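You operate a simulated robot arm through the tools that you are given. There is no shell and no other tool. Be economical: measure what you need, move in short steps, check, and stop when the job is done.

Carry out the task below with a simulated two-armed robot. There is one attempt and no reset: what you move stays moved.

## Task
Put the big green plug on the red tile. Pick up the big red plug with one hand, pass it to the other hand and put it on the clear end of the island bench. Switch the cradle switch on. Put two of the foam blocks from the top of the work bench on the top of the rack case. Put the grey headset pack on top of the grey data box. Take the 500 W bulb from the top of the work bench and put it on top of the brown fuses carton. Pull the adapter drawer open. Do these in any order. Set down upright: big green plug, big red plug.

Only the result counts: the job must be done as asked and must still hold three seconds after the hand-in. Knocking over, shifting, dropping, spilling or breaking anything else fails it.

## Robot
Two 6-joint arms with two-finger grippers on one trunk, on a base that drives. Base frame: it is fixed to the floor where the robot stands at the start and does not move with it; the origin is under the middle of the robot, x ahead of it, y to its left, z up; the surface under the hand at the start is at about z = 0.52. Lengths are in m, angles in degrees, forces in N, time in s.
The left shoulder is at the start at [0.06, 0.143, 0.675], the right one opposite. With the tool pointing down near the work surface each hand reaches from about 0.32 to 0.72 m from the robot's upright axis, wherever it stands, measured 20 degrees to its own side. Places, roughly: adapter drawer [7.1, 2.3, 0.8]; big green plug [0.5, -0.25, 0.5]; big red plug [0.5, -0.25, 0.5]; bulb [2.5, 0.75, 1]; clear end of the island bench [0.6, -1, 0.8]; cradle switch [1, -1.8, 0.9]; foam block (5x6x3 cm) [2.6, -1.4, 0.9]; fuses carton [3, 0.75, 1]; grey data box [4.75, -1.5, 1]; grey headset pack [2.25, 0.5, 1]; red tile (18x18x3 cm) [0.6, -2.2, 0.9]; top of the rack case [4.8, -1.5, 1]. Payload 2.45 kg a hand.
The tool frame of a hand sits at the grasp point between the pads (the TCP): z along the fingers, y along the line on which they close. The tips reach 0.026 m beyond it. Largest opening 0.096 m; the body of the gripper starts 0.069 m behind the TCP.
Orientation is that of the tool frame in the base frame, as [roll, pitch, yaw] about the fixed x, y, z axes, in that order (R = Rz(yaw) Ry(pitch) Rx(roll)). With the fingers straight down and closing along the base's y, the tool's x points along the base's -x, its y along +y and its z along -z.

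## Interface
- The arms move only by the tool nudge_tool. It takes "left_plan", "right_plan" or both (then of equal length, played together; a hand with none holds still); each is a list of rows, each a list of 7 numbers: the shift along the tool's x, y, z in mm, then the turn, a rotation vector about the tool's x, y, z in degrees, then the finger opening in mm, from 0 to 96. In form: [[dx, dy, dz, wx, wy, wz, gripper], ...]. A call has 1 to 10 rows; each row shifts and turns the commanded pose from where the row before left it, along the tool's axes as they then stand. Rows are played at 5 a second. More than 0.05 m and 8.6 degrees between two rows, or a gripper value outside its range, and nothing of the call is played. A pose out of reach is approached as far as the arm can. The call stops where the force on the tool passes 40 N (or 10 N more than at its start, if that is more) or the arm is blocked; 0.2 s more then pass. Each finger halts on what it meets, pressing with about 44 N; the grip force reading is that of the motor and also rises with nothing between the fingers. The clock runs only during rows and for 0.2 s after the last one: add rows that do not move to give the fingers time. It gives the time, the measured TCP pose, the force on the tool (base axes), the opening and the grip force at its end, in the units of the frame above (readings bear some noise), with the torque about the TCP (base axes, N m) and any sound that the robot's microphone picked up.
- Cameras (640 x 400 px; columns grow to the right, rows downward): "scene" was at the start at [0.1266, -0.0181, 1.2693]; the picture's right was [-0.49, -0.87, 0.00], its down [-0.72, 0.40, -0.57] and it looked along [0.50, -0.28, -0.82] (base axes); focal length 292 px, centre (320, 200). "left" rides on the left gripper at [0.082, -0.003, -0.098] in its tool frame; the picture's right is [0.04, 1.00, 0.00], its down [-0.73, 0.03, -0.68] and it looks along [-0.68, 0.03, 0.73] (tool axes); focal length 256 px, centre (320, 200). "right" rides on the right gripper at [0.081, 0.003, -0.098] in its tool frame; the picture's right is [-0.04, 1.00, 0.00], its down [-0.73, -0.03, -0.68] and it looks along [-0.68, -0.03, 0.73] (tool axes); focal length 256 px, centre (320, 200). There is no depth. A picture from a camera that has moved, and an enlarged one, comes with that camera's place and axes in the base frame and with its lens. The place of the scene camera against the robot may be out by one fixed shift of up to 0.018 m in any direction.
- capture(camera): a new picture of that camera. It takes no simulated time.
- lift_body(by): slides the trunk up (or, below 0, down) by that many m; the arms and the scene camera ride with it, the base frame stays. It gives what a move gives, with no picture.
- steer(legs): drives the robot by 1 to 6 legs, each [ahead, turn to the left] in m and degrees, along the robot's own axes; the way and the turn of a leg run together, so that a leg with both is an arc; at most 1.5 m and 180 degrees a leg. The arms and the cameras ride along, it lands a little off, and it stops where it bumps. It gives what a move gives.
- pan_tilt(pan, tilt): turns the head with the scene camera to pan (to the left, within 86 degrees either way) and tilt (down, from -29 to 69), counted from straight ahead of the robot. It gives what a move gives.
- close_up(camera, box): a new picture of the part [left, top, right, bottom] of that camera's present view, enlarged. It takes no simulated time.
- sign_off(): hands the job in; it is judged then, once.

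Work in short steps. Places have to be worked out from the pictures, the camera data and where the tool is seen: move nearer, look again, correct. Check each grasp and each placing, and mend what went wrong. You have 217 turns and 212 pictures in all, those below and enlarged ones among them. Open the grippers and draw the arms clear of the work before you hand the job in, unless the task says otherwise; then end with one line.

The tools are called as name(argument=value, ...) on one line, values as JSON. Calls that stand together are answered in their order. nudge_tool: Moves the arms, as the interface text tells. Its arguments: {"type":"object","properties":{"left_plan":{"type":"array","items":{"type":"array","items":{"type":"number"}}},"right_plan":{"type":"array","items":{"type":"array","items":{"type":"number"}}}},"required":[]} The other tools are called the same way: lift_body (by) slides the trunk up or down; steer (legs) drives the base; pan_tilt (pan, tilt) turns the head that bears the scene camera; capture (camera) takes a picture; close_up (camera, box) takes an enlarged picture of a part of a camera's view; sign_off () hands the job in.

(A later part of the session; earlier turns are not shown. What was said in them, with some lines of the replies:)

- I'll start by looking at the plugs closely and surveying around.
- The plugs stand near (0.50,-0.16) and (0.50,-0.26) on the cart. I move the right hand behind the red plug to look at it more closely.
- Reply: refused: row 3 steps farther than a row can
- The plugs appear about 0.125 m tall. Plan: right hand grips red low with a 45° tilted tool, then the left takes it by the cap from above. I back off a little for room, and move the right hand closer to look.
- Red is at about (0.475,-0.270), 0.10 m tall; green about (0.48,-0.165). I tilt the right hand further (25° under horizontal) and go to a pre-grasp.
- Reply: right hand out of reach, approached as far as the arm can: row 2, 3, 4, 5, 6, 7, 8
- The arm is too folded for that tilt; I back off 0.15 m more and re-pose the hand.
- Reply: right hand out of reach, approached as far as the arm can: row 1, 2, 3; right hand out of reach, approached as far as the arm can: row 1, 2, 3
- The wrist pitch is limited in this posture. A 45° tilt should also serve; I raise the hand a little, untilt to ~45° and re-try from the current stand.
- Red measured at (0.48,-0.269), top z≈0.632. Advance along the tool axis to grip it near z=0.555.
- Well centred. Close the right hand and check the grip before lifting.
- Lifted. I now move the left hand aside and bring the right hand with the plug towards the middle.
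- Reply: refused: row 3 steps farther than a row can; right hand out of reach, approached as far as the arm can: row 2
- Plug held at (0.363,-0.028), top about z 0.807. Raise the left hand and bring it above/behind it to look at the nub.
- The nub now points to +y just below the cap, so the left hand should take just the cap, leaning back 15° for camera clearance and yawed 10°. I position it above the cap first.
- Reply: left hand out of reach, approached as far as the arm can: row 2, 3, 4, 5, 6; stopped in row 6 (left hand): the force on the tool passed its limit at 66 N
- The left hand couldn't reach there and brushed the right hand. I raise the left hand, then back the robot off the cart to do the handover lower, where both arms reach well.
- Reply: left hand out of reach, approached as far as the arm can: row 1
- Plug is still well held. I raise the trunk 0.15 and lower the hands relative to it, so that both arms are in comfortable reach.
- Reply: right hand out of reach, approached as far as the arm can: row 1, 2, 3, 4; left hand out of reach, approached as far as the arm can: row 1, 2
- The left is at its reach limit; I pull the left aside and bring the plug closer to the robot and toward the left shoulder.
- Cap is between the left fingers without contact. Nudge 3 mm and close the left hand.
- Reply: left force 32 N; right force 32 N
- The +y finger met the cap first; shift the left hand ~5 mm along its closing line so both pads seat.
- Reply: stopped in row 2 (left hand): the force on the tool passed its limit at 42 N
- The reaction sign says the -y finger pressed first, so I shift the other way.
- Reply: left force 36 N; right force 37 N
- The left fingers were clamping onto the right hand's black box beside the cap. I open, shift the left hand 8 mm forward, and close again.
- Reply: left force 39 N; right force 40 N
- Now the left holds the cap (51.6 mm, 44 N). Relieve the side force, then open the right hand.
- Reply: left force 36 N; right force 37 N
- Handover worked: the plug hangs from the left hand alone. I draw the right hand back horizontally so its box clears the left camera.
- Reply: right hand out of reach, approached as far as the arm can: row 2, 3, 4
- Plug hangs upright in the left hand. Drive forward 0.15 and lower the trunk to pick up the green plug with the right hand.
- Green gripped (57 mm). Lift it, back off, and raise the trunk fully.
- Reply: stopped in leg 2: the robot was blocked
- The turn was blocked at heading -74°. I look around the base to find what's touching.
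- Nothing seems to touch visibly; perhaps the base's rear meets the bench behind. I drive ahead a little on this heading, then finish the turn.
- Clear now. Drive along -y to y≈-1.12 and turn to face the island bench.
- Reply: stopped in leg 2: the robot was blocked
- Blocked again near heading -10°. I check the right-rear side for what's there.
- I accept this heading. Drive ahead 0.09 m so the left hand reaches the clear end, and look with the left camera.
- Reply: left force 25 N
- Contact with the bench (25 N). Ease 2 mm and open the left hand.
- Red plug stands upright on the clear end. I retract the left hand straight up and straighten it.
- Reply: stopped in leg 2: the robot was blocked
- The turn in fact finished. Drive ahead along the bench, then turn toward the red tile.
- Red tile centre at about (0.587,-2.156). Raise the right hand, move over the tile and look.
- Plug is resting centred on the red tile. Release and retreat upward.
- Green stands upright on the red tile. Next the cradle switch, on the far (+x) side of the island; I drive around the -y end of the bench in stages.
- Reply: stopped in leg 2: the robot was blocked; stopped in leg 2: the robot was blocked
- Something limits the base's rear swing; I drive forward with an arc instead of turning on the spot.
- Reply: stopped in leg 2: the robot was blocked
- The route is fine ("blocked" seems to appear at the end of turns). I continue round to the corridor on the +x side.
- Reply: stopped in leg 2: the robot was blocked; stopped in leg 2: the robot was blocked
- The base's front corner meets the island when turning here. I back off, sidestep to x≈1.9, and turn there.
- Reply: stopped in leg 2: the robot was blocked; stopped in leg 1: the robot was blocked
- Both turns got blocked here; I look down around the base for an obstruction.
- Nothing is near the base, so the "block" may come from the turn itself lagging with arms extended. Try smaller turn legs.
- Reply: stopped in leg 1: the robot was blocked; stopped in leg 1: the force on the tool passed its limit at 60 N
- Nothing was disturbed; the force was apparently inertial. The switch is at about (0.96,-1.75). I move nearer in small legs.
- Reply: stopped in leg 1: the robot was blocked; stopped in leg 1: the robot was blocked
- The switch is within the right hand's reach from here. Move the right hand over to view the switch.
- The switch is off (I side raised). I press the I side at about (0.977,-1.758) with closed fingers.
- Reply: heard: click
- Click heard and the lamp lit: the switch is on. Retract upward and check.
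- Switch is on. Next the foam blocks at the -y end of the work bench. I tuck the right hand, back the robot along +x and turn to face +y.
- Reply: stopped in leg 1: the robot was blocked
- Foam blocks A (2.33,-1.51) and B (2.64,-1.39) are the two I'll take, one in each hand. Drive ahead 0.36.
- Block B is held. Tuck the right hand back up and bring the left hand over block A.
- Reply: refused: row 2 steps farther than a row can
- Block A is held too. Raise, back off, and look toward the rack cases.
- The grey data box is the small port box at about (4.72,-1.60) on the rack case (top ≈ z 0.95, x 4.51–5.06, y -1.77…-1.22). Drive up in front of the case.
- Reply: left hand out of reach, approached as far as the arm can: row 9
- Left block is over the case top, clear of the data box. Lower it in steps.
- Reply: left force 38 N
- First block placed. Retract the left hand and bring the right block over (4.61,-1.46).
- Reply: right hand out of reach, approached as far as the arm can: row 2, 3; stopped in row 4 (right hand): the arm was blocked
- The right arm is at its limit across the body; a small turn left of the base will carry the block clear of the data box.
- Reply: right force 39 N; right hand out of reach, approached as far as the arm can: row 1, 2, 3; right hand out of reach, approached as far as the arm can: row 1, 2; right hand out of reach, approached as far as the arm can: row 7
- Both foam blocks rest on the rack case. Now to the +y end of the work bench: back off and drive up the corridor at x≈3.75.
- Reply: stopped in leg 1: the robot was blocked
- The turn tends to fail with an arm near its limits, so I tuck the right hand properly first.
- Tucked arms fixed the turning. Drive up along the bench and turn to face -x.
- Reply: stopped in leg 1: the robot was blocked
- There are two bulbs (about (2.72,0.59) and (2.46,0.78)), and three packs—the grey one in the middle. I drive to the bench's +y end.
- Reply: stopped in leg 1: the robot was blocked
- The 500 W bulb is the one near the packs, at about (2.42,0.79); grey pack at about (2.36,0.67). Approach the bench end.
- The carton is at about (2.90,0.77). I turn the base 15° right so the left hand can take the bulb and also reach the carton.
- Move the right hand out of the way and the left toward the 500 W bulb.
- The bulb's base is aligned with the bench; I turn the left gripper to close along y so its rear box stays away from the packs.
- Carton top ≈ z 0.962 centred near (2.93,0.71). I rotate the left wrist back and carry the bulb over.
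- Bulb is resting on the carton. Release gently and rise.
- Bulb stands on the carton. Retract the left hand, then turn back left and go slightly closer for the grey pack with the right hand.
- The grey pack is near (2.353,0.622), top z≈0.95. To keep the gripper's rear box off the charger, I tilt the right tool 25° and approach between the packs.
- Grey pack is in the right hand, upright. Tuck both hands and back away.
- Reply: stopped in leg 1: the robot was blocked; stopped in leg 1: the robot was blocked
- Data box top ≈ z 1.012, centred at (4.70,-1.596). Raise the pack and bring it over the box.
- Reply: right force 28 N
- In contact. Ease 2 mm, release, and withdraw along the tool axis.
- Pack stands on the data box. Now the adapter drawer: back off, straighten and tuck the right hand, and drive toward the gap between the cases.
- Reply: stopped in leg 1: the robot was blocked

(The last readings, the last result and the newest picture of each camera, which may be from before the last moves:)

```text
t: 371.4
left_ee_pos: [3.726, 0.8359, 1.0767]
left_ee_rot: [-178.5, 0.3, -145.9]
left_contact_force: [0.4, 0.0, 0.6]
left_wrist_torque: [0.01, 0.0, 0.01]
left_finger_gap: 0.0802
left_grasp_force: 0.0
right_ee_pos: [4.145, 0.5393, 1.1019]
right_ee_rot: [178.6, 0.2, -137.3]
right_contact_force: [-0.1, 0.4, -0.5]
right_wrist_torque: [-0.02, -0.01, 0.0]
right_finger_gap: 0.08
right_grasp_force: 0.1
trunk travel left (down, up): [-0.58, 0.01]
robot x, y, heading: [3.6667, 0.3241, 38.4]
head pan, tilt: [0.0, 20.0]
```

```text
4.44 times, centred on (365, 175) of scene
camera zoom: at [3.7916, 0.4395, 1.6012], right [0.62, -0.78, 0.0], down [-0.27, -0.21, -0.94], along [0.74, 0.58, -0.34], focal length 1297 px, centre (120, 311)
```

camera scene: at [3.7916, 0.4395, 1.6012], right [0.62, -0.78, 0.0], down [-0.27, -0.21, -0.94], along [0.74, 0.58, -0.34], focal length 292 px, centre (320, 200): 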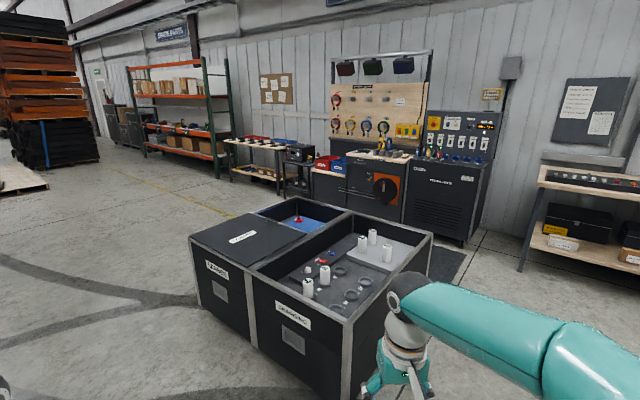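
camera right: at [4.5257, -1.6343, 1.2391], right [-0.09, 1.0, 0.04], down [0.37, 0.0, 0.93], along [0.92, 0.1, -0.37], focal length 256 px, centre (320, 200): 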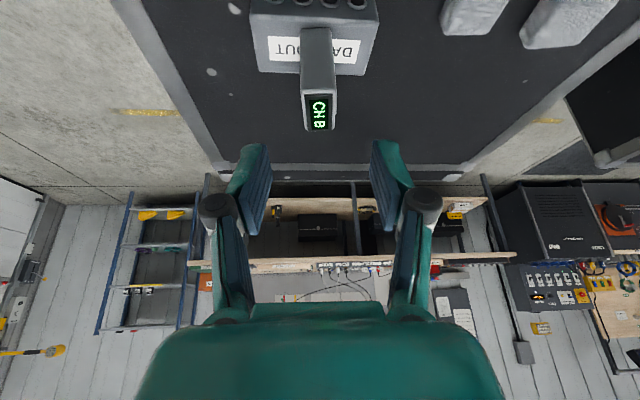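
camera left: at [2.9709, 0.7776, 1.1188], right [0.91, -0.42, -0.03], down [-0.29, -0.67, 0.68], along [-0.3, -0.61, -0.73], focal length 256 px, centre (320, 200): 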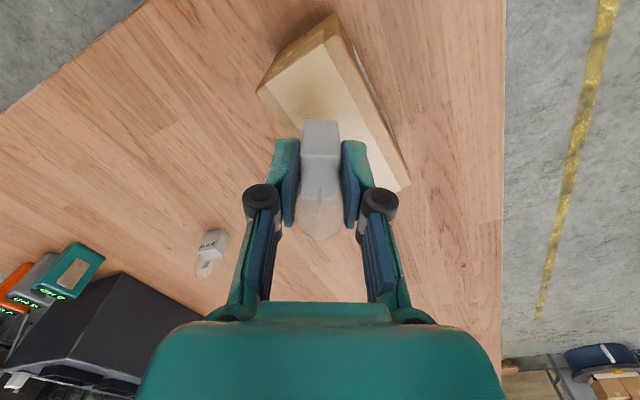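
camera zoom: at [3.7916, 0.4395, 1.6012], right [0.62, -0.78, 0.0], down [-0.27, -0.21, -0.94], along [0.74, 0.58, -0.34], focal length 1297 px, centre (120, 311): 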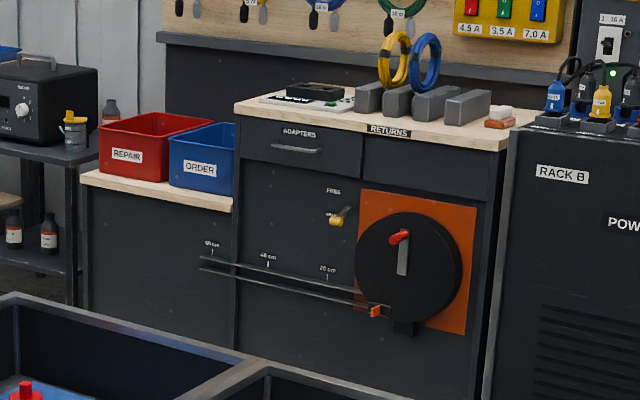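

The ADAPTERS drawer with a bar handle is in the counter at about (6.88,2.23,0.8). I drive around the north side of the open cases.

steer(legs=[[0, 52]])

steer(legs=[[1.5, 0], [0.85, 0]])

steer(legs=[[0, -55]])

steer(legs=[[0, -35]])

capture(camera="scene")

```text
t: 374.4
left_ee_pos: [3.3108, 0.6938, 1.0755]
left_ee_rot: [-178.6, 0.3, -95.1]
left_contact_force: [-0.9, 0.7, 0.3]
left_wrist_torque: [-0.04, 0.03, 0.0]
left_finger_gap: 0.08
left_grasp_force: 0.0
right_ee_pos: [3.8052, 0.8318, 1.1038]
right_ee_rot: [178.7, 0.2, -86.5]
right_contact_force: [0.2, -0.7, 0.5]
right_wrist_torque: [-0.01, 0.01, 0.02]
right_finger_gap: 0.0799
right_grasp_force: 0.0
trunk travel left (down, up): [-0.58, 0.01]
robot x, y, heading: [3.7063, 0.3279, 88.7]
head pan, tilt: [0.0, 20.0]
```

```text
t: 386.1
left_ee_pos: [3.3213, 3.047, 1.0769]
left_ee_rot: [-178.4, 0.3, -94.1]
left_contact_force: [0.3, 0.5, -0.5]
left_wrist_torque: [-0.01, 0.02, -0.04]
left_finger_gap: 0.0799
left_grasp_force: 0.1
right_ee_pos: [3.8151, 3.1933, 1.1026]
right_ee_rot: [178.7, 0.2, -85.4]
right_contact_force: [0.0, -0.3, -0.3]
right_wrist_torque: [-0.03, 0.02, 0.02]
right_finger_gap: 0.0801
right_grasp_force: 0.0
trunk travel left (down, up): [-0.58, 0.01]
robot x, y, heading: [3.7192, 2.6849, 89.8]
head pan, tilt: [0.0, 20.0]
```

```text
t: 389.3
left_ee_pos: [3.7886, 3.2229, 1.0766]
left_ee_rot: [-178.5, 0.3, -148.9]
left_contact_force: [0.1, -0.4, 0.3]
left_wrist_torque: [0.03, -0.04, -0.03]
left_finger_gap: 0.08
left_grasp_force: 0.1
right_ee_pos: [4.1907, 2.9029, 1.1045]
right_ee_rot: [178.7, 0.2, -140.3]
right_contact_force: [-0.8, -0.6, 0.6]
right_wrist_torque: [0.01, 0.05, 0.03]
right_finger_gap: 0.0803
right_grasp_force: 0.1
trunk travel left (down, up): [-0.58, 0.01]
robot x, y, heading: [3.703, 2.717, 35.2]
head pan, tilt: [0.0, 20.0]
```

```text
t: 391.6
left_ee_pos: [4.0601, 3.0835, 1.0796]
left_ee_rot: [-178.5, 0.4, 176.5]
left_contact_force: [-0.2, -0.1, 0.3]
left_wrist_torque: [0.01, 0.0, -0.01]
left_finger_gap: 0.0799
left_grasp_force: 0.0
right_ee_pos: [4.2095, 2.5922, 1.1038]
right_ee_rot: [178.7, 0.3, -174.9]
right_contact_force: [0.0, 0.1, -0.2]
right_wrist_torque: [-0.01, 0.0, 0.02]
right_finger_gap: 0.0799
right_grasp_force: 0.0
trunk travel left (down, up): [-0.58, 0.01]
robot x, y, heading: [3.7024, 2.7403, 1.2]
head pan, tilt: [0.0, 20.0]
```

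```text
53 pictures are left
camera scene: at [3.8592, 2.7609, 1.6013], right [0.02, -1.0, 0.0], down [-0.34, -0.01, -0.94], along [0.94, 0.02, -0.34], focal length 292 px, centre (320, 200)
```

scene: 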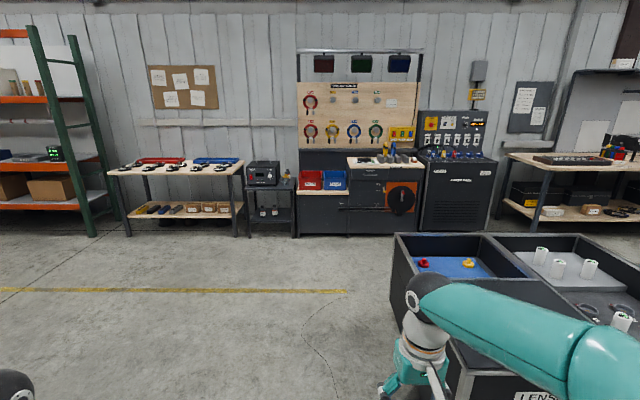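

steer(legs=[[0, 14]])

steer(legs=[[0.85, 0]])

steer(legs=[[0, -15]])

steer(legs=[[1.25, 0]])

capture(camera="scene")

```text
t: 392.9
left_ee_pos: [3.9624, 3.161, 1.0785]
left_ee_rot: [-178.5, 0.4, -169.4]
left_contact_force: [0.0, -0.9, 0.2]
left_wrist_torque: [-0.01, 0.03, -0.04]
left_finger_gap: 0.0801
left_grasp_force: 0.1
right_ee_pos: [4.2287, 2.7215, 1.1051]
right_ee_rot: [178.6, 0.2, -160.8]
right_contact_force: [0.6, -0.6, -0.6]
right_wrist_torque: [-0.01, 0.0, -0.03]
right_finger_gap: 0.0798
right_grasp_force: 0.1
trunk travel left (down, up): [-0.58, 0.01]
robot x, y, heading: [3.7032, 2.7337, 14.8]
head pan, tilt: [0.0, 20.0]
```

```text
t: 397.4
left_ee_pos: [4.7675, 3.381, 1.0793]
left_ee_rot: [-178.5, 0.3, -168.9]
left_contact_force: [-0.1, 0.1, 0.4]
left_wrist_torque: [0.04, 0.01, -0.01]
left_finger_gap: 0.0801
left_grasp_force: 0.1
right_ee_pos: [5.037, 2.9437, 1.1054]
right_ee_rot: [178.7, 0.1, -160.3]
right_contact_force: [-0.4, 0.0, -0.1]
right_wrist_torque: [-0.02, -0.01, -0.01]
right_finger_gap: 0.08
right_grasp_force: 0.1
trunk travel left (down, up): [-0.58, 0.01]
robot x, y, heading: [4.5134, 2.9472, 15.5]
head pan, tilt: [0.0, 20.0]
```

```text
t: 398.8
left_ee_pos: [4.8678, 3.2999, 1.079]
left_ee_rot: [-178.4, 0.5, 176.3]
left_contact_force: [0.1, 0.4, 1.0]
left_wrist_torque: [0.03, 0.0, 0.0]
left_finger_gap: 0.0798
left_grasp_force: 0.0
right_ee_pos: [5.0173, 2.8103, 1.1056]
right_ee_rot: [178.6, 0.2, -175.1]
right_contact_force: [-0.3, 0.8, 0.3]
right_wrist_torque: [0.06, -0.04, 0.02]
right_finger_gap: 0.08
right_grasp_force: 0.1
trunk travel left (down, up): [-0.58, 0.01]
robot x, y, heading: [4.5109, 2.9628, 0.7]
head pan, tilt: [0.0, 20.0]
```

```text
t: 405.1
left_ee_pos: [6.121, 3.3016, 1.0795]
left_ee_rot: [-178.5, 0.4, 175.5]
left_contact_force: [-0.1, -0.6, -0.6]
left_wrist_torque: [0.03, -0.04, 0.0]
left_finger_gap: 0.0799
left_grasp_force: 0.1
right_ee_pos: [6.2647, 2.8075, 1.1058]
right_ee_rot: [178.7, 0.1, -176.0]
right_contact_force: [-0.2, 0.2, 0.9]
right_wrist_torque: [0.0, 0.01, 0.01]
right_finger_gap: 0.0799
right_grasp_force: 0.1
trunk travel left (down, up): [-0.58, 0.01]
robot x, y, heading: [5.7591, 2.965, -0.3]
head pan, tilt: [0.0, 20.0]
```

```text
52 pictures are left
camera scene: at [5.9157, 2.9826, 1.6013], right [0.0, -1.0, 0.0], down [-0.34, 0.0, -0.94], along [0.94, 0.0, -0.34], focal length 292 px, centre (320, 200)
```

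scene: 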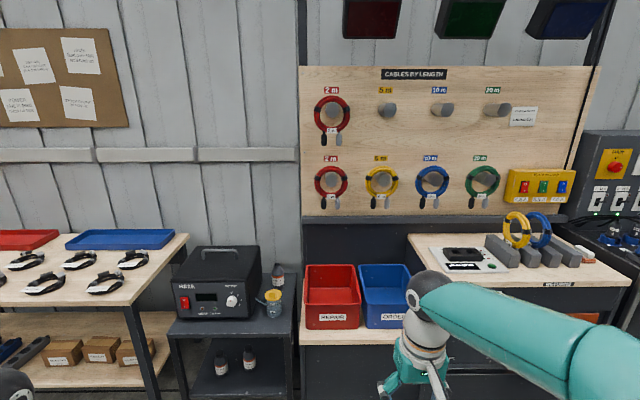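

steer(legs=[[0, -41]])

steer(legs=[[0.55, 0]])

steer(legs=[[0, 41]])

pan_tilt(pan=-10, tilt=50)

capture(camera="scene")

```text
t: 407.7
left_ee_pos: [6.2508, 2.9816, 1.0801]
left_ee_rot: [-178.5, 0.4, 134.6]
left_contact_force: [1.2, 0.2, -0.6]
left_wrist_torque: [0.01, 0.01, 0.03]
left_finger_gap: 0.0797
left_grasp_force: 0.0
right_ee_pos: [6.0367, 2.517, 1.1059]
right_ee_rot: [178.7, 0.2, 143.2]
right_contact_force: [-0.3, 0.1, 0.0]
right_wrist_torque: [0.04, 0.03, 0.02]
right_finger_gap: 0.0802
right_grasp_force: 0.1
trunk travel left (down, up): [-0.58, 0.01]
robot x, y, heading: [5.7755, 2.9854, -40.6]
head pan, tilt: [0.0, 20.0]
```

```text
t: 410.9
left_ee_pos: [6.663, 2.6325, 1.0806]
left_ee_rot: [-178.5, 0.3, 135.1]
left_contact_force: [0.3, 1.3, -0.7]
left_wrist_torque: [-0.02, 0.0, -0.04]
left_finger_gap: 0.0802
left_grasp_force: 0.1
right_ee_pos: [6.4512, 2.1657, 1.1065]
right_ee_rot: [178.7, 0.2, 143.7]
right_contact_force: [-0.2, -0.9, -0.7]
right_wrist_torque: [0.01, 0.03, 0.0]
right_finger_gap: 0.08
right_grasp_force: 0.0
trunk travel left (down, up): [-0.58, 0.01]
robot x, y, heading: [6.1862, 2.6354, -40.4]
head pan, tilt: [0.0, 20.0]
```

```text
t: 413.4
left_ee_pos: [6.5419, 2.949, 1.0806]
left_ee_rot: [-178.5, 0.3, 176.8]
left_contact_force: [-0.2, 0.4, -0.1]
left_wrist_torque: [0.0, -0.01, -0.02]
left_finger_gap: 0.08
left_grasp_force: 0.0
right_ee_pos: [6.695, 2.4596, 1.1069]
right_ee_rot: [178.7, 0.2, -174.6]
right_contact_force: [-0.1, 0.2, 0.2]
right_wrist_torque: [-0.01, -0.01, -0.01]
right_finger_gap: 0.0797
right_grasp_force: 0.1
trunk travel left (down, up): [-0.58, 0.01]
robot x, y, heading: [6.1879, 2.6028, 0.9]
head pan, tilt: [0.0, 20.0]
```

```text
t: 414.4
left_ee_pos: [6.5421, 2.9505, 1.0816]
left_ee_rot: [-178.4, 0.3, 176.8]
left_contact_force: [0.2, 0.2, 1.3]
left_wrist_torque: [-0.05, 0.01, -0.02]
left_finger_gap: 0.0797
left_grasp_force: 0.1
right_ee_pos: [6.6946, 2.4597, 1.1065]
right_ee_rot: [178.7, 0.2, -174.6]
right_contact_force: [-0.2, 0.6, -0.2]
right_wrist_torque: [-0.03, -0.03, 0.01]
right_finger_gap: 0.0801
right_grasp_force: 0.0
trunk travel left (down, up): [-0.58, 0.01]
robot x, y, heading: [6.1863, 2.6022, 1.1]
head pan, tilt: [-10.0, 50.0]
```

```text
51 pictures are left
camera scene: at [6.3267, 2.6095, 1.5558], right [-0.16, -0.99, 0.0], down [-0.76, 0.12, -0.64], along [0.64, -0.1, -0.77], focal length 292 px, centre (320, 200)
```

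scene: 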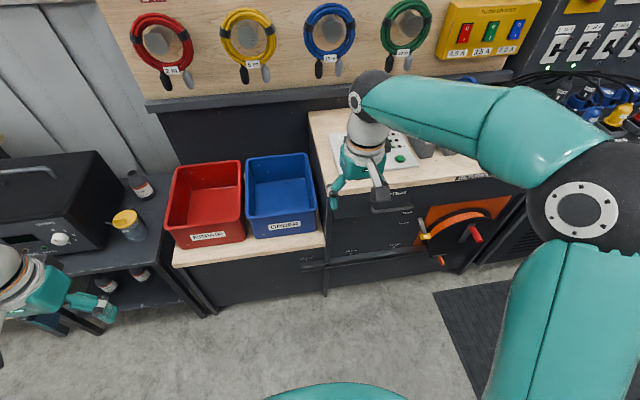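

Counter front is at x≈6.9; the drawer spans about y 2.25–2.48. I lower the trunk by 0.3 so the right hand can point forward, and look.

lift_body(by=-0.3)

capture(camera="right")

capture(camera="scene")

```text
t: 417.4
left_ee_pos: [6.5405, 2.9503, 0.7815]
left_ee_rot: [-178.6, 0.3, 176.8]
left_contact_force: [-0.9, -0.2, 0.0]
left_wrist_torque: [0.01, 0.02, 0.01]
left_finger_gap: 0.08
left_grasp_force: 0.0
right_ee_pos: [6.6958, 2.4596, 0.8087]
right_ee_rot: [178.7, 0.3, -174.6]
right_contact_force: [0.5, 0.0, 0.1]
right_wrist_torque: [-0.02, 0.01, 0.0]
right_finger_gap: 0.0802
right_grasp_force: 0.0
trunk travel left (down, up): [-0.28, 0.31]
robot x, y, heading: [6.1875, 2.6011, 0.9]
head pan, tilt: [-10.0, 50.0]
```

```text
50 pictures are left
camera right: at [6.612, 2.453, 0.9075], right [-0.05, 1.0, 0.02], down [0.73, 0.02, 0.68], along [0.68, 0.05, -0.73], focal length 256 px, centre (320, 200)
```

right: 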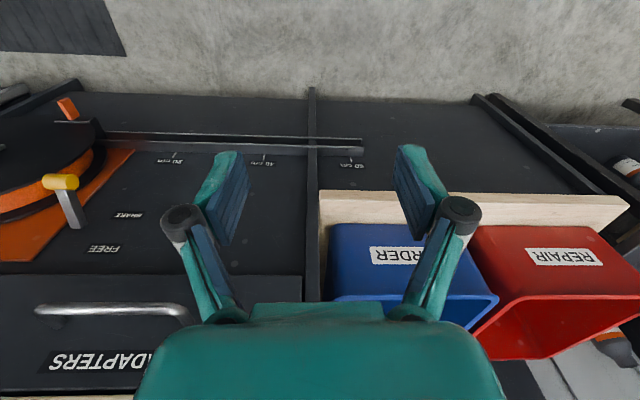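

```text
49 pictures are left
camera scene: at [6.3265, 2.609, 1.2558], right [-0.16, -0.99, 0.0], down [-0.76, 0.12, -0.64], along [0.63, -0.1, -0.77], focal length 292 px, centre (320, 200)
```

scene: 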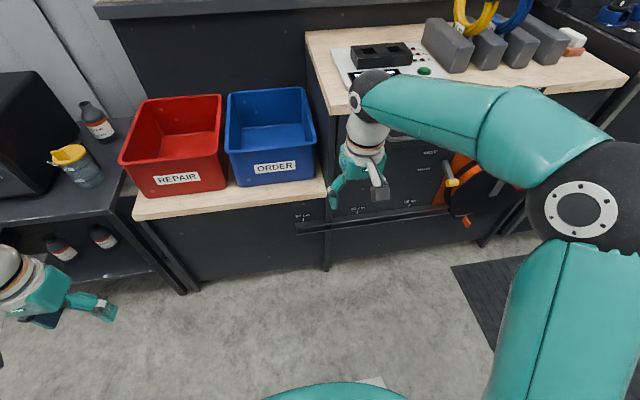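

The handle bar is at about (6.87,2.27,0.80), ~0.14 m long along y. I'll grip it with a horizontal tool. Raise the right hand relative to the trunk while lowering the trunk further.

nudge_tool(right_plan=[[20, -40, -20, 0, 0, 0, 80], [20, -40, -20, 0, 0, 0, 80], [20, -40, -20, 0, 0, 0, 80], [20, -40, -20, 0, 0, 0, 80], [0, 0, -45, 0, 0, 0, 80], [0, 0, -45, 0, 0, 0, 80]], left_plan=[[30, 0, -40, 0, 0, 0, 80], [30, 0, -40, 0, 0, 0, 80], [30, 0, -40, 0, 0, 0, 80], [0, 0, -40, 0, 0, 0, 80], [0, 0, 0, 0, 0, 0, 80], [0, 0, 0, 0, 0, 0, 80]])

lift_body(by=-0.2)

nudge_tool(right_plan=[[0, 0, 0, 0, -8.5, 0, 60], [0, 0, 0, 0, -8.5, 0, 60], [0, 0, 0, 0, -8.5, 0, 60], [0, 0, 0, 0, -8.5, 0, 60], [0, 0, 0, 0, -8.5, 0, 60], [0, 0, 0, 0, -8.5, 0, 60]])

```text
t: 418.8
left_ee_pos: [6.4499, 2.9592, 0.9399]
left_ee_rot: [-178.5, 0.3, 176.8]
left_contact_force: [-0.9, -0.2, 0.0]
left_wrist_torque: [0.01, 0.02, 0.0]
left_finger_gap: 0.0801
left_grasp_force: 0.0
right_ee_pos: [6.6288, 2.2885, 0.9747]
right_ee_rot: [178.7, 0.1, -174.6]
right_contact_force: [-0.8, 0.6, 0.9]
right_wrist_torque: [-0.05, 0.0, 0.02]
right_finger_gap: 0.08
right_grasp_force: 0.0
trunk travel left (down, up): [-0.28, 0.31]
robot x, y, heading: [6.1904, 2.6049, 0.8]
head pan, tilt: [-10.0, 50.0]
```

```text
t: 420.9
left_ee_pos: [6.4501, 2.959, 0.7408]
left_ee_rot: [-178.5, 0.3, 176.8]
left_contact_force: [0.2, -0.1, 0.2]
left_wrist_torque: [-0.02, 0.02, -0.02]
left_finger_gap: 0.0797
left_grasp_force: 0.1
right_ee_pos: [6.6296, 2.2885, 0.7737]
right_ee_rot: [178.7, 0.2, -174.6]
right_contact_force: [0.1, -0.1, -0.9]
right_wrist_torque: [0.05, 0.0, 0.01]
right_finger_gap: 0.08
right_grasp_force: 0.0
trunk travel left (down, up): [-0.08, 0.51]
robot x, y, heading: [6.1866, 2.6034, 0.9]
head pan, tilt: [-10.0, 50.0]
```

```text
t: 422.3
left_ee_pos: [6.4493, 2.9591, 0.7401]
left_ee_rot: [-178.5, 0.4, 176.8]
left_contact_force: [0.6, -0.1, -0.1]
left_wrist_torque: [0.0, -0.02, -0.03]
left_finger_gap: 0.08
left_grasp_force: 0.0
right_ee_pos: [6.6299, 2.2889, 0.7739]
right_ee_rot: [177.9, 51.1, -176.3]
right_contact_force: [0.3, -0.9, 0.0]
right_wrist_torque: [0.0, -0.01, 0.0]
right_finger_gap: 0.0596
right_grasp_force: 0.0
trunk travel left (down, up): [-0.08, 0.51]
robot x, y, heading: [6.1849, 2.6017, 0.9]
head pan, tilt: [-10.0, 50.0]
```

nudge_tool(right_plan=[[0, 0, 0, 0, -8.5, 0, 60], [0, 0, 0, 0, -8.5, 0, 60], [0, 0, 0, 0, -8.5, 0, 60], [0, 0, 0, 0, -8.5, 0, 60], [0, 0, 0, 0, 0, 0, 60]])

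capture(camera="right")

capture(camera="scene")

```text
t: 423.5
left_ee_pos: [6.451, 2.9604, 0.7405]
left_ee_rot: [-178.5, 0.3, 176.7]
left_contact_force: [1.0, -0.4, 0.6]
left_wrist_torque: [0.02, 0.01, 0.0]
left_finger_gap: 0.0801
left_grasp_force: 0.1
right_ee_pos: [6.6294, 2.2882, 0.7743]
right_ee_rot: [164.8, 85.0, 170.2]
right_contact_force: [0.5, 0.5, 0.1]
right_wrist_torque: [-0.02, -0.02, 0.01]
right_finger_gap: 0.0601
right_grasp_force: 0.0
trunk travel left (down, up): [-0.08, 0.51]
robot x, y, heading: [6.1852, 2.5988, 0.6]
head pan, tilt: [-10.0, 50.0]
```

```text
48 pictures are left
camera right: at [6.5229, 2.2835, 0.7028], right [-0.09, 0.99, 0.06], down [-0.61, -0.1, 0.79], along [0.79, 0.03, 0.61], focal length 256 px, centre (320, 200)
```

right: 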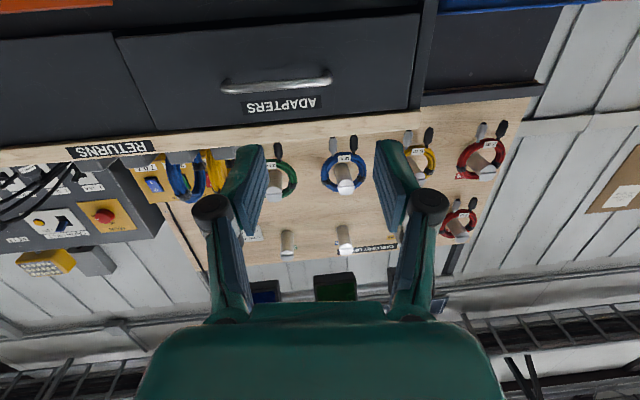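

```text
47 pictures are left
camera scene: at [6.3262, 2.609, 1.0558], right [-0.16, -0.99, 0.0], down [-0.76, 0.12, -0.64], along [0.63, -0.1, -0.77], focal length 292 px, centre (320, 200)
```

scene: 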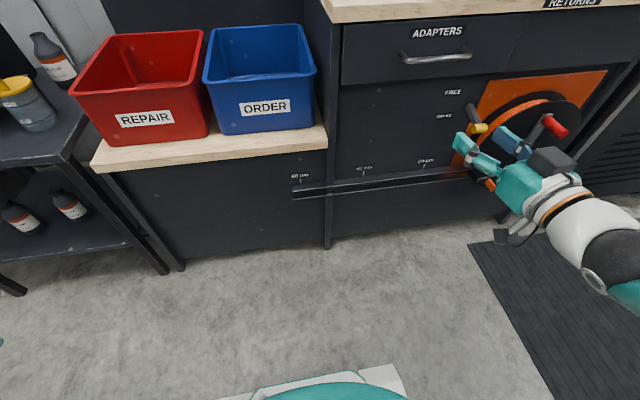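

The tool now points at the drawer. Roll the gripper 90° so it closes vertically.

nudge_tool(right_plan=[[0, 0, 0, 0, -4, 0, 60], [0, 0, 0, 0, 0, 8.5, 60], [0, 0, 0, 0, 0, 8.5, 60], [0, 0, 0, 0, 0, 8.5, 60], [0, 0, 0, 0, 0, 8.5, 60], [0, 0, 0, 0, 0, 8.5, 60], [0, 0, 0, 0, 0, 8.5, 60], [0, 0, 0, 0, 0, 8.5, 60], [0, 0, 0, 0, 0, 8.5, 60], [0, 0, 0, 0, 0, 8.5, 60]])

nudge_tool(right_plan=[[0, 0, 0, 0, 0, 8.5, 60], [0, 0, 0, 0, 0, 5, 60], [0, 0, 0, 0, 0, 0, 60]])

capture(camera="right")

capture(camera="scene")

```text
t: 425.7
left_ee_pos: [6.4507, 2.959, 0.7412]
left_ee_rot: [-178.5, 0.3, 176.8]
left_contact_force: [-0.9, 0.6, 0.4]
left_wrist_torque: [0.03, -0.02, 0.02]
left_finger_gap: 0.08
left_grasp_force: 0.1
right_ee_pos: [6.6308, 2.2869, 0.7749]
right_ee_rot: [90.8, 12.1, 95.6]
right_contact_force: [-0.1, 0.3, 0.2]
right_wrist_torque: [0.01, -0.01, -0.02]
right_finger_gap: 0.06
right_grasp_force: 0.2
trunk travel left (down, up): [-0.08, 0.51]
robot x, y, heading: [6.1881, 2.6023, 0.8]
head pan, tilt: [-10.0, 50.0]
```

```text
t: 426.5
left_ee_pos: [6.4498, 2.9594, 0.7403]
left_ee_rot: [-178.5, 0.3, 176.7]
left_contact_force: [0.5, 0.8, -0.2]
left_wrist_torque: [0.02, 0.03, -0.02]
left_finger_gap: 0.08
left_grasp_force: 0.1
right_ee_pos: [6.6304, 2.2872, 0.774]
right_ee_rot: [90.8, -1.4, 95.3]
right_contact_force: [0.1, -0.3, -0.8]
right_wrist_torque: [0.02, 0.01, 0.01]
right_finger_gap: 0.0599
right_grasp_force: 0.0
trunk travel left (down, up): [-0.08, 0.51]
robot x, y, heading: [6.1877, 2.607, 1.0]
head pan, tilt: [-10.0, 50.0]
```

```text
46 pictures are left
camera right: at [6.5235, 2.3596, 0.7829], right [0.02, -0.06, 1.0], down [-0.61, -0.79, -0.04], along [0.79, -0.61, -0.05], focal length 256 px, centre (320, 200)
```

right: 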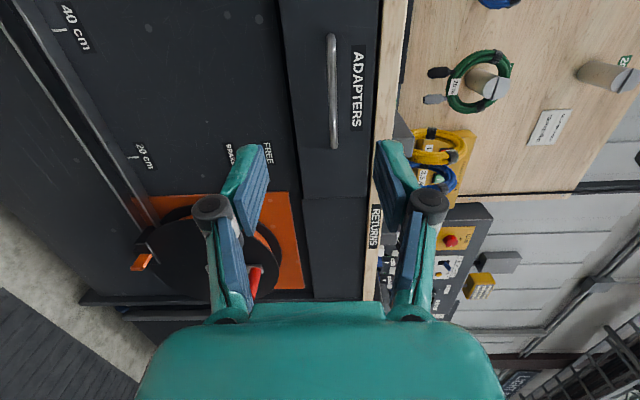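

```text
45 pictures are left
camera scene: at [6.3261, 2.6089, 1.0558], right [-0.16, -0.99, 0.0], down [-0.76, 0.12, -0.64], along [0.63, -0.1, -0.77], focal length 292 px, centre (320, 200)
```

scene: 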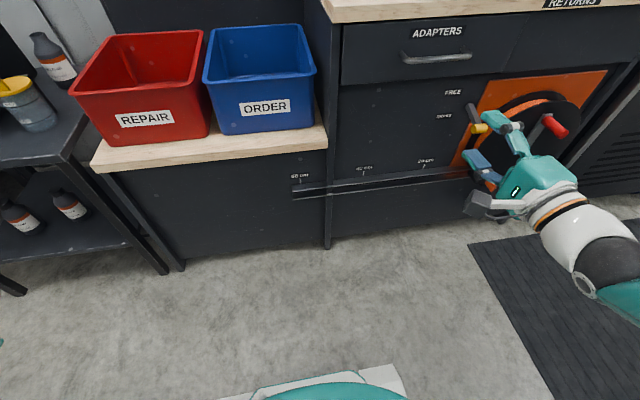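

Handle centre works out near (6.88,2.264,0.788). Advance to just in front of it.

nudge_tool(right_plan=[[-40, 14, 0, 0, 0, 0, 60], [0, 0, 45, 0, 0, 0, 60], [0, 0, 45, 0, 0, 0, 60], [0, 0, 45, 0, 0, 0, 60], [0, 0, 0, 0, 0, 0, 60]])

capture(camera="right")

close_up(camera="scene", box=[340, 0, 600, 180])

```text
t: 427.7
left_ee_pos: [6.4494, 2.9596, 0.7399]
left_ee_rot: [-178.5, 0.4, 176.9]
left_contact_force: [0.2, 0.5, -0.2]
left_wrist_torque: [0.01, -0.01, 0.03]
left_finger_gap: 0.0801
left_grasp_force: 0.2
right_ee_pos: [6.7701, 2.259, 0.7885]
right_ee_rot: [90.7, -1.3, 95.3]
right_contact_force: [0.0, 0.2, -0.7]
right_wrist_torque: [-0.01, 0.0, 0.0]
right_finger_gap: 0.0602
right_grasp_force: 0.1
trunk travel left (down, up): [-0.08, 0.51]
robot x, y, heading: [6.1887, 2.6031, 1.0]
head pan, tilt: [-10.0, 50.0]
```

```text
44 pictures are left
camera right: at [6.6632, 2.3311, 0.7964], right [0.02, -0.06, 1.0], down [-0.61, -0.79, -0.04], along [0.79, -0.61, -0.05], focal length 256 px, centre (320, 200)
```

right: 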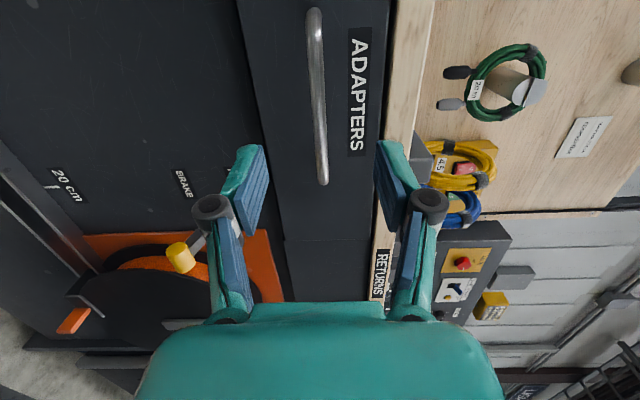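

```text
2.22 times, centred on (470, 90) of scene
camera zoom: at [6.3264, 2.6089, 1.0558], right [-0.16, -0.99, 0.0], down [-0.76, 0.12, -0.64], along [0.63, -0.1, -0.77], focal length 648 px, centre (-13, 444)
```

zoom: 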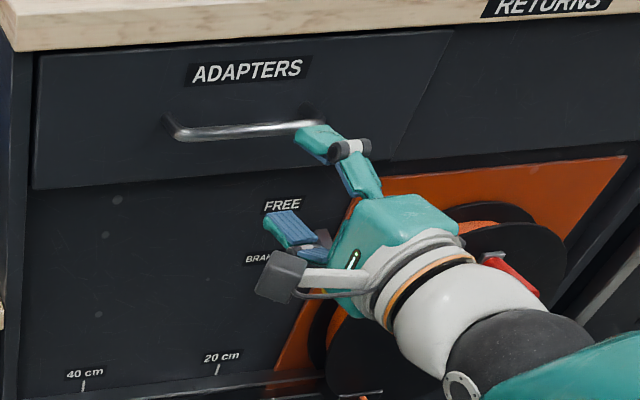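

nudge_tool(right_plan=[[8, 0, 40, 0, 0, 0, 60], [0, 0, 30, 0, 0, 0, 60], [0, 0, 0, 0, 0, 0, 60]])

capture(camera="right")

close_up(camera="scene", box=[340, 0, 600, 180])

```text
t: 428.5
left_ee_pos: [6.4498, 2.9598, 0.7411]
left_ee_rot: [-178.4, 0.3, 176.8]
left_contact_force: [-0.4, 1.0, 0.2]
left_wrist_torque: [0.01, 0.01, -0.01]
left_finger_gap: 0.0798
left_grasp_force: 0.0
right_ee_pos: [6.8383, 2.2751, 0.7851]
right_ee_rot: [90.8, -1.3, 95.4]
right_contact_force: [0.5, -0.4, -0.3]
right_wrist_torque: [0.0, 0.0, -0.01]
right_finger_gap: 0.0597
right_grasp_force: 0.1
trunk travel left (down, up): [-0.08, 0.51]
robot x, y, heading: [6.1858, 2.6039, 1.2]
head pan, tilt: [-10.0, 50.0]
```

```text
42 pictures are left
camera right: at [6.7308, 2.347, 0.7935], right [0.02, -0.06, 1.0], down [-0.61, -0.79, -0.04], along [0.79, -0.61, -0.05], focal length 256 px, centre (320, 200)
```

right: 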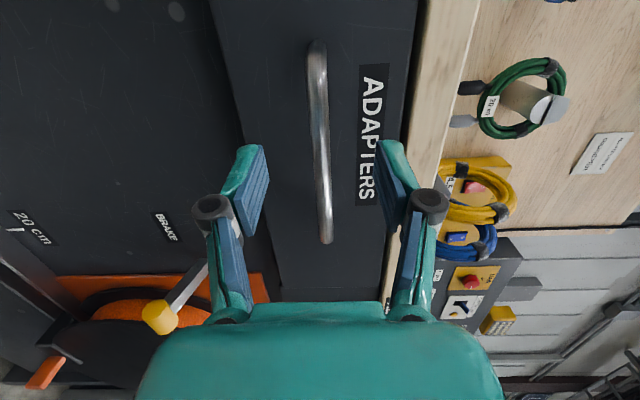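

```text
2.22 times, centred on (470, 90) of scene
camera zoom: at [6.3265, 2.6089, 1.0558], right [-0.16, -0.99, 0.0], down [-0.76, 0.12, -0.64], along [0.63, -0.1, -0.77], focal length 648 px, centre (-13, 444)
```

zoom: 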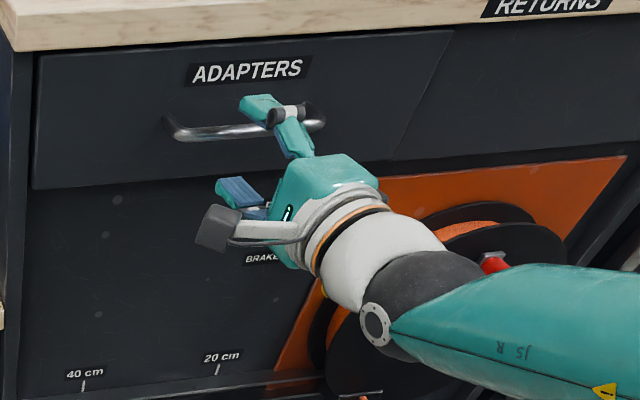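

Triangulated handle x≈6.884. Advance 40 mm and close on the bar.

nudge_tool(right_plan=[[-5, 3, 20, 0, 0, 0, 60], [0, 0, 12, 0, 0, 0, 60], [0, 0, 6, 0, 0, 0, 60], [0, 0, 0, 0, 0, 0, 30], [0, 0, 0, 0, 0, 0, 5], [0, 0, 0, 0, 0, 0, 5], [0, 0, 0, 0, 0, 0, 5], [0, 0, 0, 0, 0, 0, 5]])

capture(camera="right")

```text
t: 430.3
left_ee_pos: [6.4502, 2.9583, 0.7398]
left_ee_rot: [-178.5, 0.4, 176.7]
left_contact_force: [-0.4, 0.8, -0.4]
left_wrist_torque: [-0.04, 0.06, -0.02]
left_finger_gap: 0.08
left_grasp_force: 0.1
right_ee_pos: [6.8758, 2.2742, 0.7849]
right_ee_rot: [91.2, -1.3, 95.3]
right_contact_force: [-9.7, 3.8, -16.1]
right_wrist_torque: [-0.99, 0.09, 0.08]
right_finger_gap: 0.0112
right_grasp_force: 38.1
trunk travel left (down, up): [-0.08, 0.51]
robot x, y, heading: [6.1841, 2.6016, 0.7]
head pan, tilt: [-10.0, 50.0]
```

```text
40 pictures are left
camera right: at [6.7694, 2.3459, 0.7939], right [0.03, -0.06, 1.0], down [-0.61, -0.79, -0.03], along [0.79, -0.6, -0.06], focal length 256 px, centre (320, 200)
```

right: 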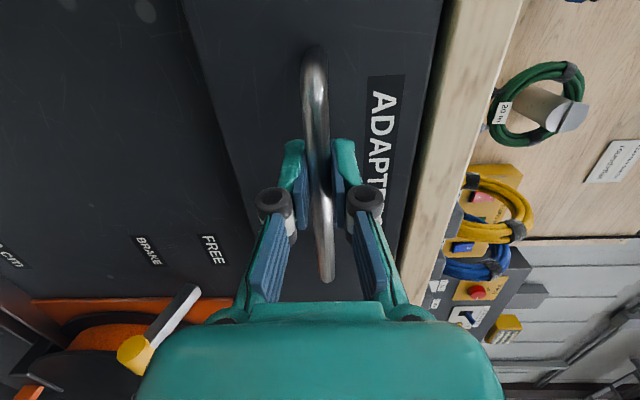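

Handle is gripped (11 mm bar). Pull back in small steps.

nudge_tool(right_plan=[[1, 0, -8, 0, 0, 0, 5], [1, 0, -12, 0, 0, 0, 5], [1, 0, -15, 0, 0, 0, 5], [2, 0, -15, 0, 0, 0, 5], [2, 0, -15, 0, 0, 0, 5]])

capture(camera="scene")

```text
t: 431.5
left_ee_pos: [6.4518, 2.9598, 0.74]
left_ee_rot: [-178.4, 0.3, 176.8]
left_contact_force: [0.7, 0.8, 0.0]
left_wrist_torque: [-0.02, -0.01, -0.01]
left_finger_gap: 0.0797
left_grasp_force: 0.1
right_ee_pos: [6.8125, 2.2739, 0.7863]
right_ee_rot: [91.3, -1.4, 95.2]
right_contact_force: [-1.8, -3.0, -20.2]
right_wrist_torque: [-0.96, 0.18, 0.48]
right_finger_gap: 0.0114
right_grasp_force: 38.4
trunk travel left (down, up): [-0.08, 0.51]
robot x, y, heading: [6.1857, 2.6008, 0.8]
head pan, tilt: [-10.0, 50.0]
```

```text
39 pictures are left
camera scene: at [6.328, 2.6081, 1.0554], right [-0.16, -0.99, 0.0], down [-0.76, 0.12, -0.64], along [0.63, -0.1, -0.77], focal length 292 px, centre (320, 200)
```

scene: 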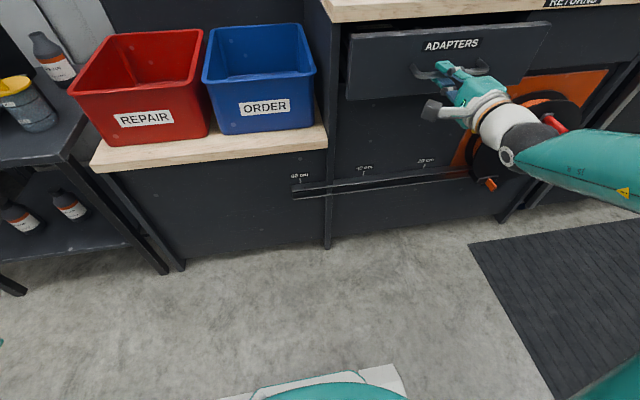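

The drawer is opening. Pull further until a good opening.

nudge_tool(right_plan=[[2, 0, -18, 0, 0, 0, 5], [2, 0, -18, 0, 0, 0, 5], [2, 0, -18, 0, 0, 0, 5], [2, 0, -18, 0, 0, 0, 5], [2, 0, -18, 0, 0, 0, 5], [2, 0, -18, 0, 0, 0, 5]])

capture(camera="scene")

```text
t: 432.9
left_ee_pos: [6.4507, 2.9578, 0.7414]
left_ee_rot: [-178.6, 0.2, 176.8]
left_contact_force: [-0.1, 0.4, -0.4]
left_wrist_torque: [0.02, 0.0, 0.03]
left_finger_gap: 0.0799
left_grasp_force: 0.1
right_ee_pos: [6.7019, 2.2746, 0.7856]
right_ee_rot: [91.6, -1.5, 95.1]
right_contact_force: [-1.0, -25.8, -23.1]
right_wrist_torque: [-1.03, 0.17, -0.45]
right_finger_gap: 0.0111
right_grasp_force: 38.7
trunk travel left (down, up): [-0.08, 0.51]
robot x, y, heading: [6.1874, 2.603, 1.2]
head pan, tilt: [-10.0, 50.0]
```

```text
38 pictures are left
camera scene: at [6.3278, 2.6061, 1.0555], right [-0.16, -0.99, 0.0], down [-0.76, 0.12, -0.64], along [0.63, -0.1, -0.77], focal length 292 px, centre (320, 200)
```

scene: 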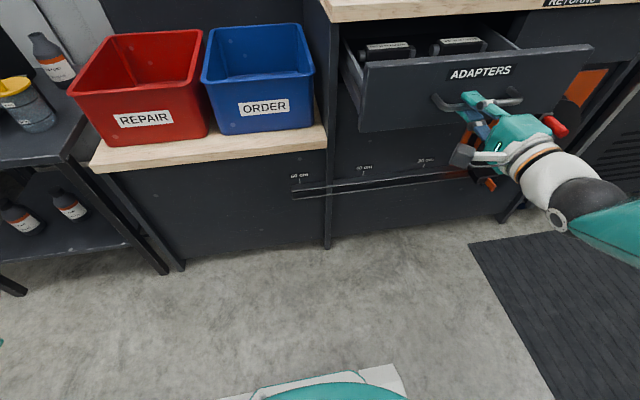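

nudge_tool(right_plan=[[-2, -2, -15, 0, 0, 0, 5], [0, -1, -15, 0, 0, 0, 5], [1, 0, -15, 0, 0, 0, 5], [1, 0, -15, 0, 0, 0, 5]])

capture(camera="scene")

```text
t: 433.9
left_ee_pos: [6.4507, 2.9594, 0.7404]
left_ee_rot: [-178.5, 0.3, 176.8]
left_contact_force: [-0.1, 0.4, 0.4]
left_wrist_torque: [0.01, 0.0, 0.0]
left_finger_gap: 0.0799
left_grasp_force: 0.1
right_ee_pos: [6.6423, 2.2729, 0.7853]
right_ee_rot: [91.1, -1.3, 95.7]
right_contact_force: [-2.1, 14.4, -24.2]
right_wrist_torque: [-0.9, 0.21, 0.94]
right_finger_gap: 0.0108
right_grasp_force: 38.2
trunk travel left (down, up): [-0.08, 0.51]
robot x, y, heading: [6.1869, 2.6074, 1.1]
head pan, tilt: [-10.0, 50.0]
```

```text
37 pictures are left
camera scene: at [6.3276, 2.6093, 1.0555], right [-0.16, -0.99, 0.0], down [-0.76, 0.12, -0.64], along [0.63, -0.1, -0.77], focal length 292 px, centre (320, 200)
```

scene: 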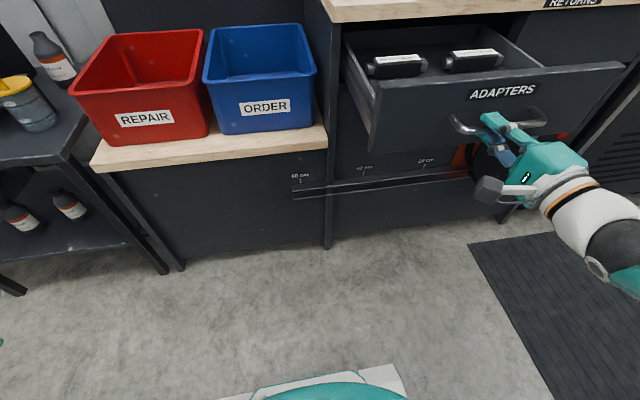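

The drawer is open about 0.23 m. Release the bar and back the hand off.

nudge_tool(right_plan=[[0, 0, 0, 0, 0, 0, 25], [0, 0, 0, 0, 0, 0, 50], [0, 0, 0, 0, 0, 0, 60], [0, 0, -20, 0, 0, 0, 60], [0, 0, -25, 0, 0, 0, 60], [0, 0, -25, 0, 0, 0, 60]])

steer(legs=[[-0.15, 0]])

capture(camera="scene")

```text
t: 435.3
left_ee_pos: [6.4499, 2.9602, 0.7404]
left_ee_rot: [-178.6, 0.3, 176.8]
left_contact_force: [-0.3, -0.2, 0.3]
left_wrist_torque: [-0.03, 0.02, -0.01]
left_finger_gap: 0.0803
left_grasp_force: 0.1
right_ee_pos: [6.5721, 2.2638, 0.7904]
right_ee_rot: [90.8, -1.3, 95.5]
right_contact_force: [0.0, 0.4, 0.2]
right_wrist_torque: [-0.02, 0.02, 0.03]
right_finger_gap: 0.0602
right_grasp_force: 0.1
trunk travel left (down, up): [-0.08, 0.51]
robot x, y, heading: [6.1852, 2.6015, 1.1]
head pan, tilt: [-10.0, 50.0]
```

```text
t: 436.7
left_ee_pos: [6.3027, 2.9564, 0.7401]
left_ee_rot: [-178.5, 0.3, 176.6]
left_contact_force: [-0.2, 0.8, 0.2]
left_wrist_torque: [-0.02, -0.01, -0.01]
left_finger_gap: 0.0799
left_grasp_force: 0.1
right_ee_pos: [6.4236, 2.2608, 0.7908]
right_ee_rot: [90.8, -1.4, 95.2]
right_contact_force: [0.1, 0.1, 0.2]
right_wrist_torque: [-0.04, 0.01, 0.02]
right_finger_gap: 0.0602
right_grasp_force: 0.0
trunk travel left (down, up): [-0.08, 0.51]
robot x, y, heading: [6.0418, 2.6039, 0.8]
head pan, tilt: [-10.0, 50.0]
```

```text
36 pictures are left
camera scene: at [6.1784, 2.6062, 1.0558], right [-0.16, -0.99, 0.0], down [-0.76, 0.12, -0.64], along [0.63, -0.1, -0.77], focal length 292 px, centre (320, 200)
```

scene: 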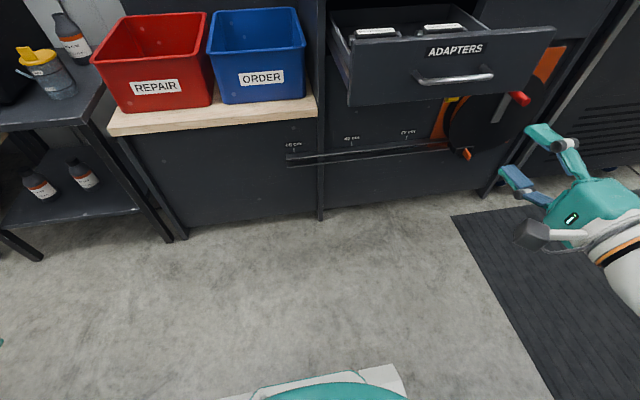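

Everything is in place: drawer open, hands open and clear. Hand in.

sign_off()

```text
The job is handed in.
```

I finished all seven tasks and handed the job in. I checked each result as I did it and did not go back to re-check the earlier ones before handing in.
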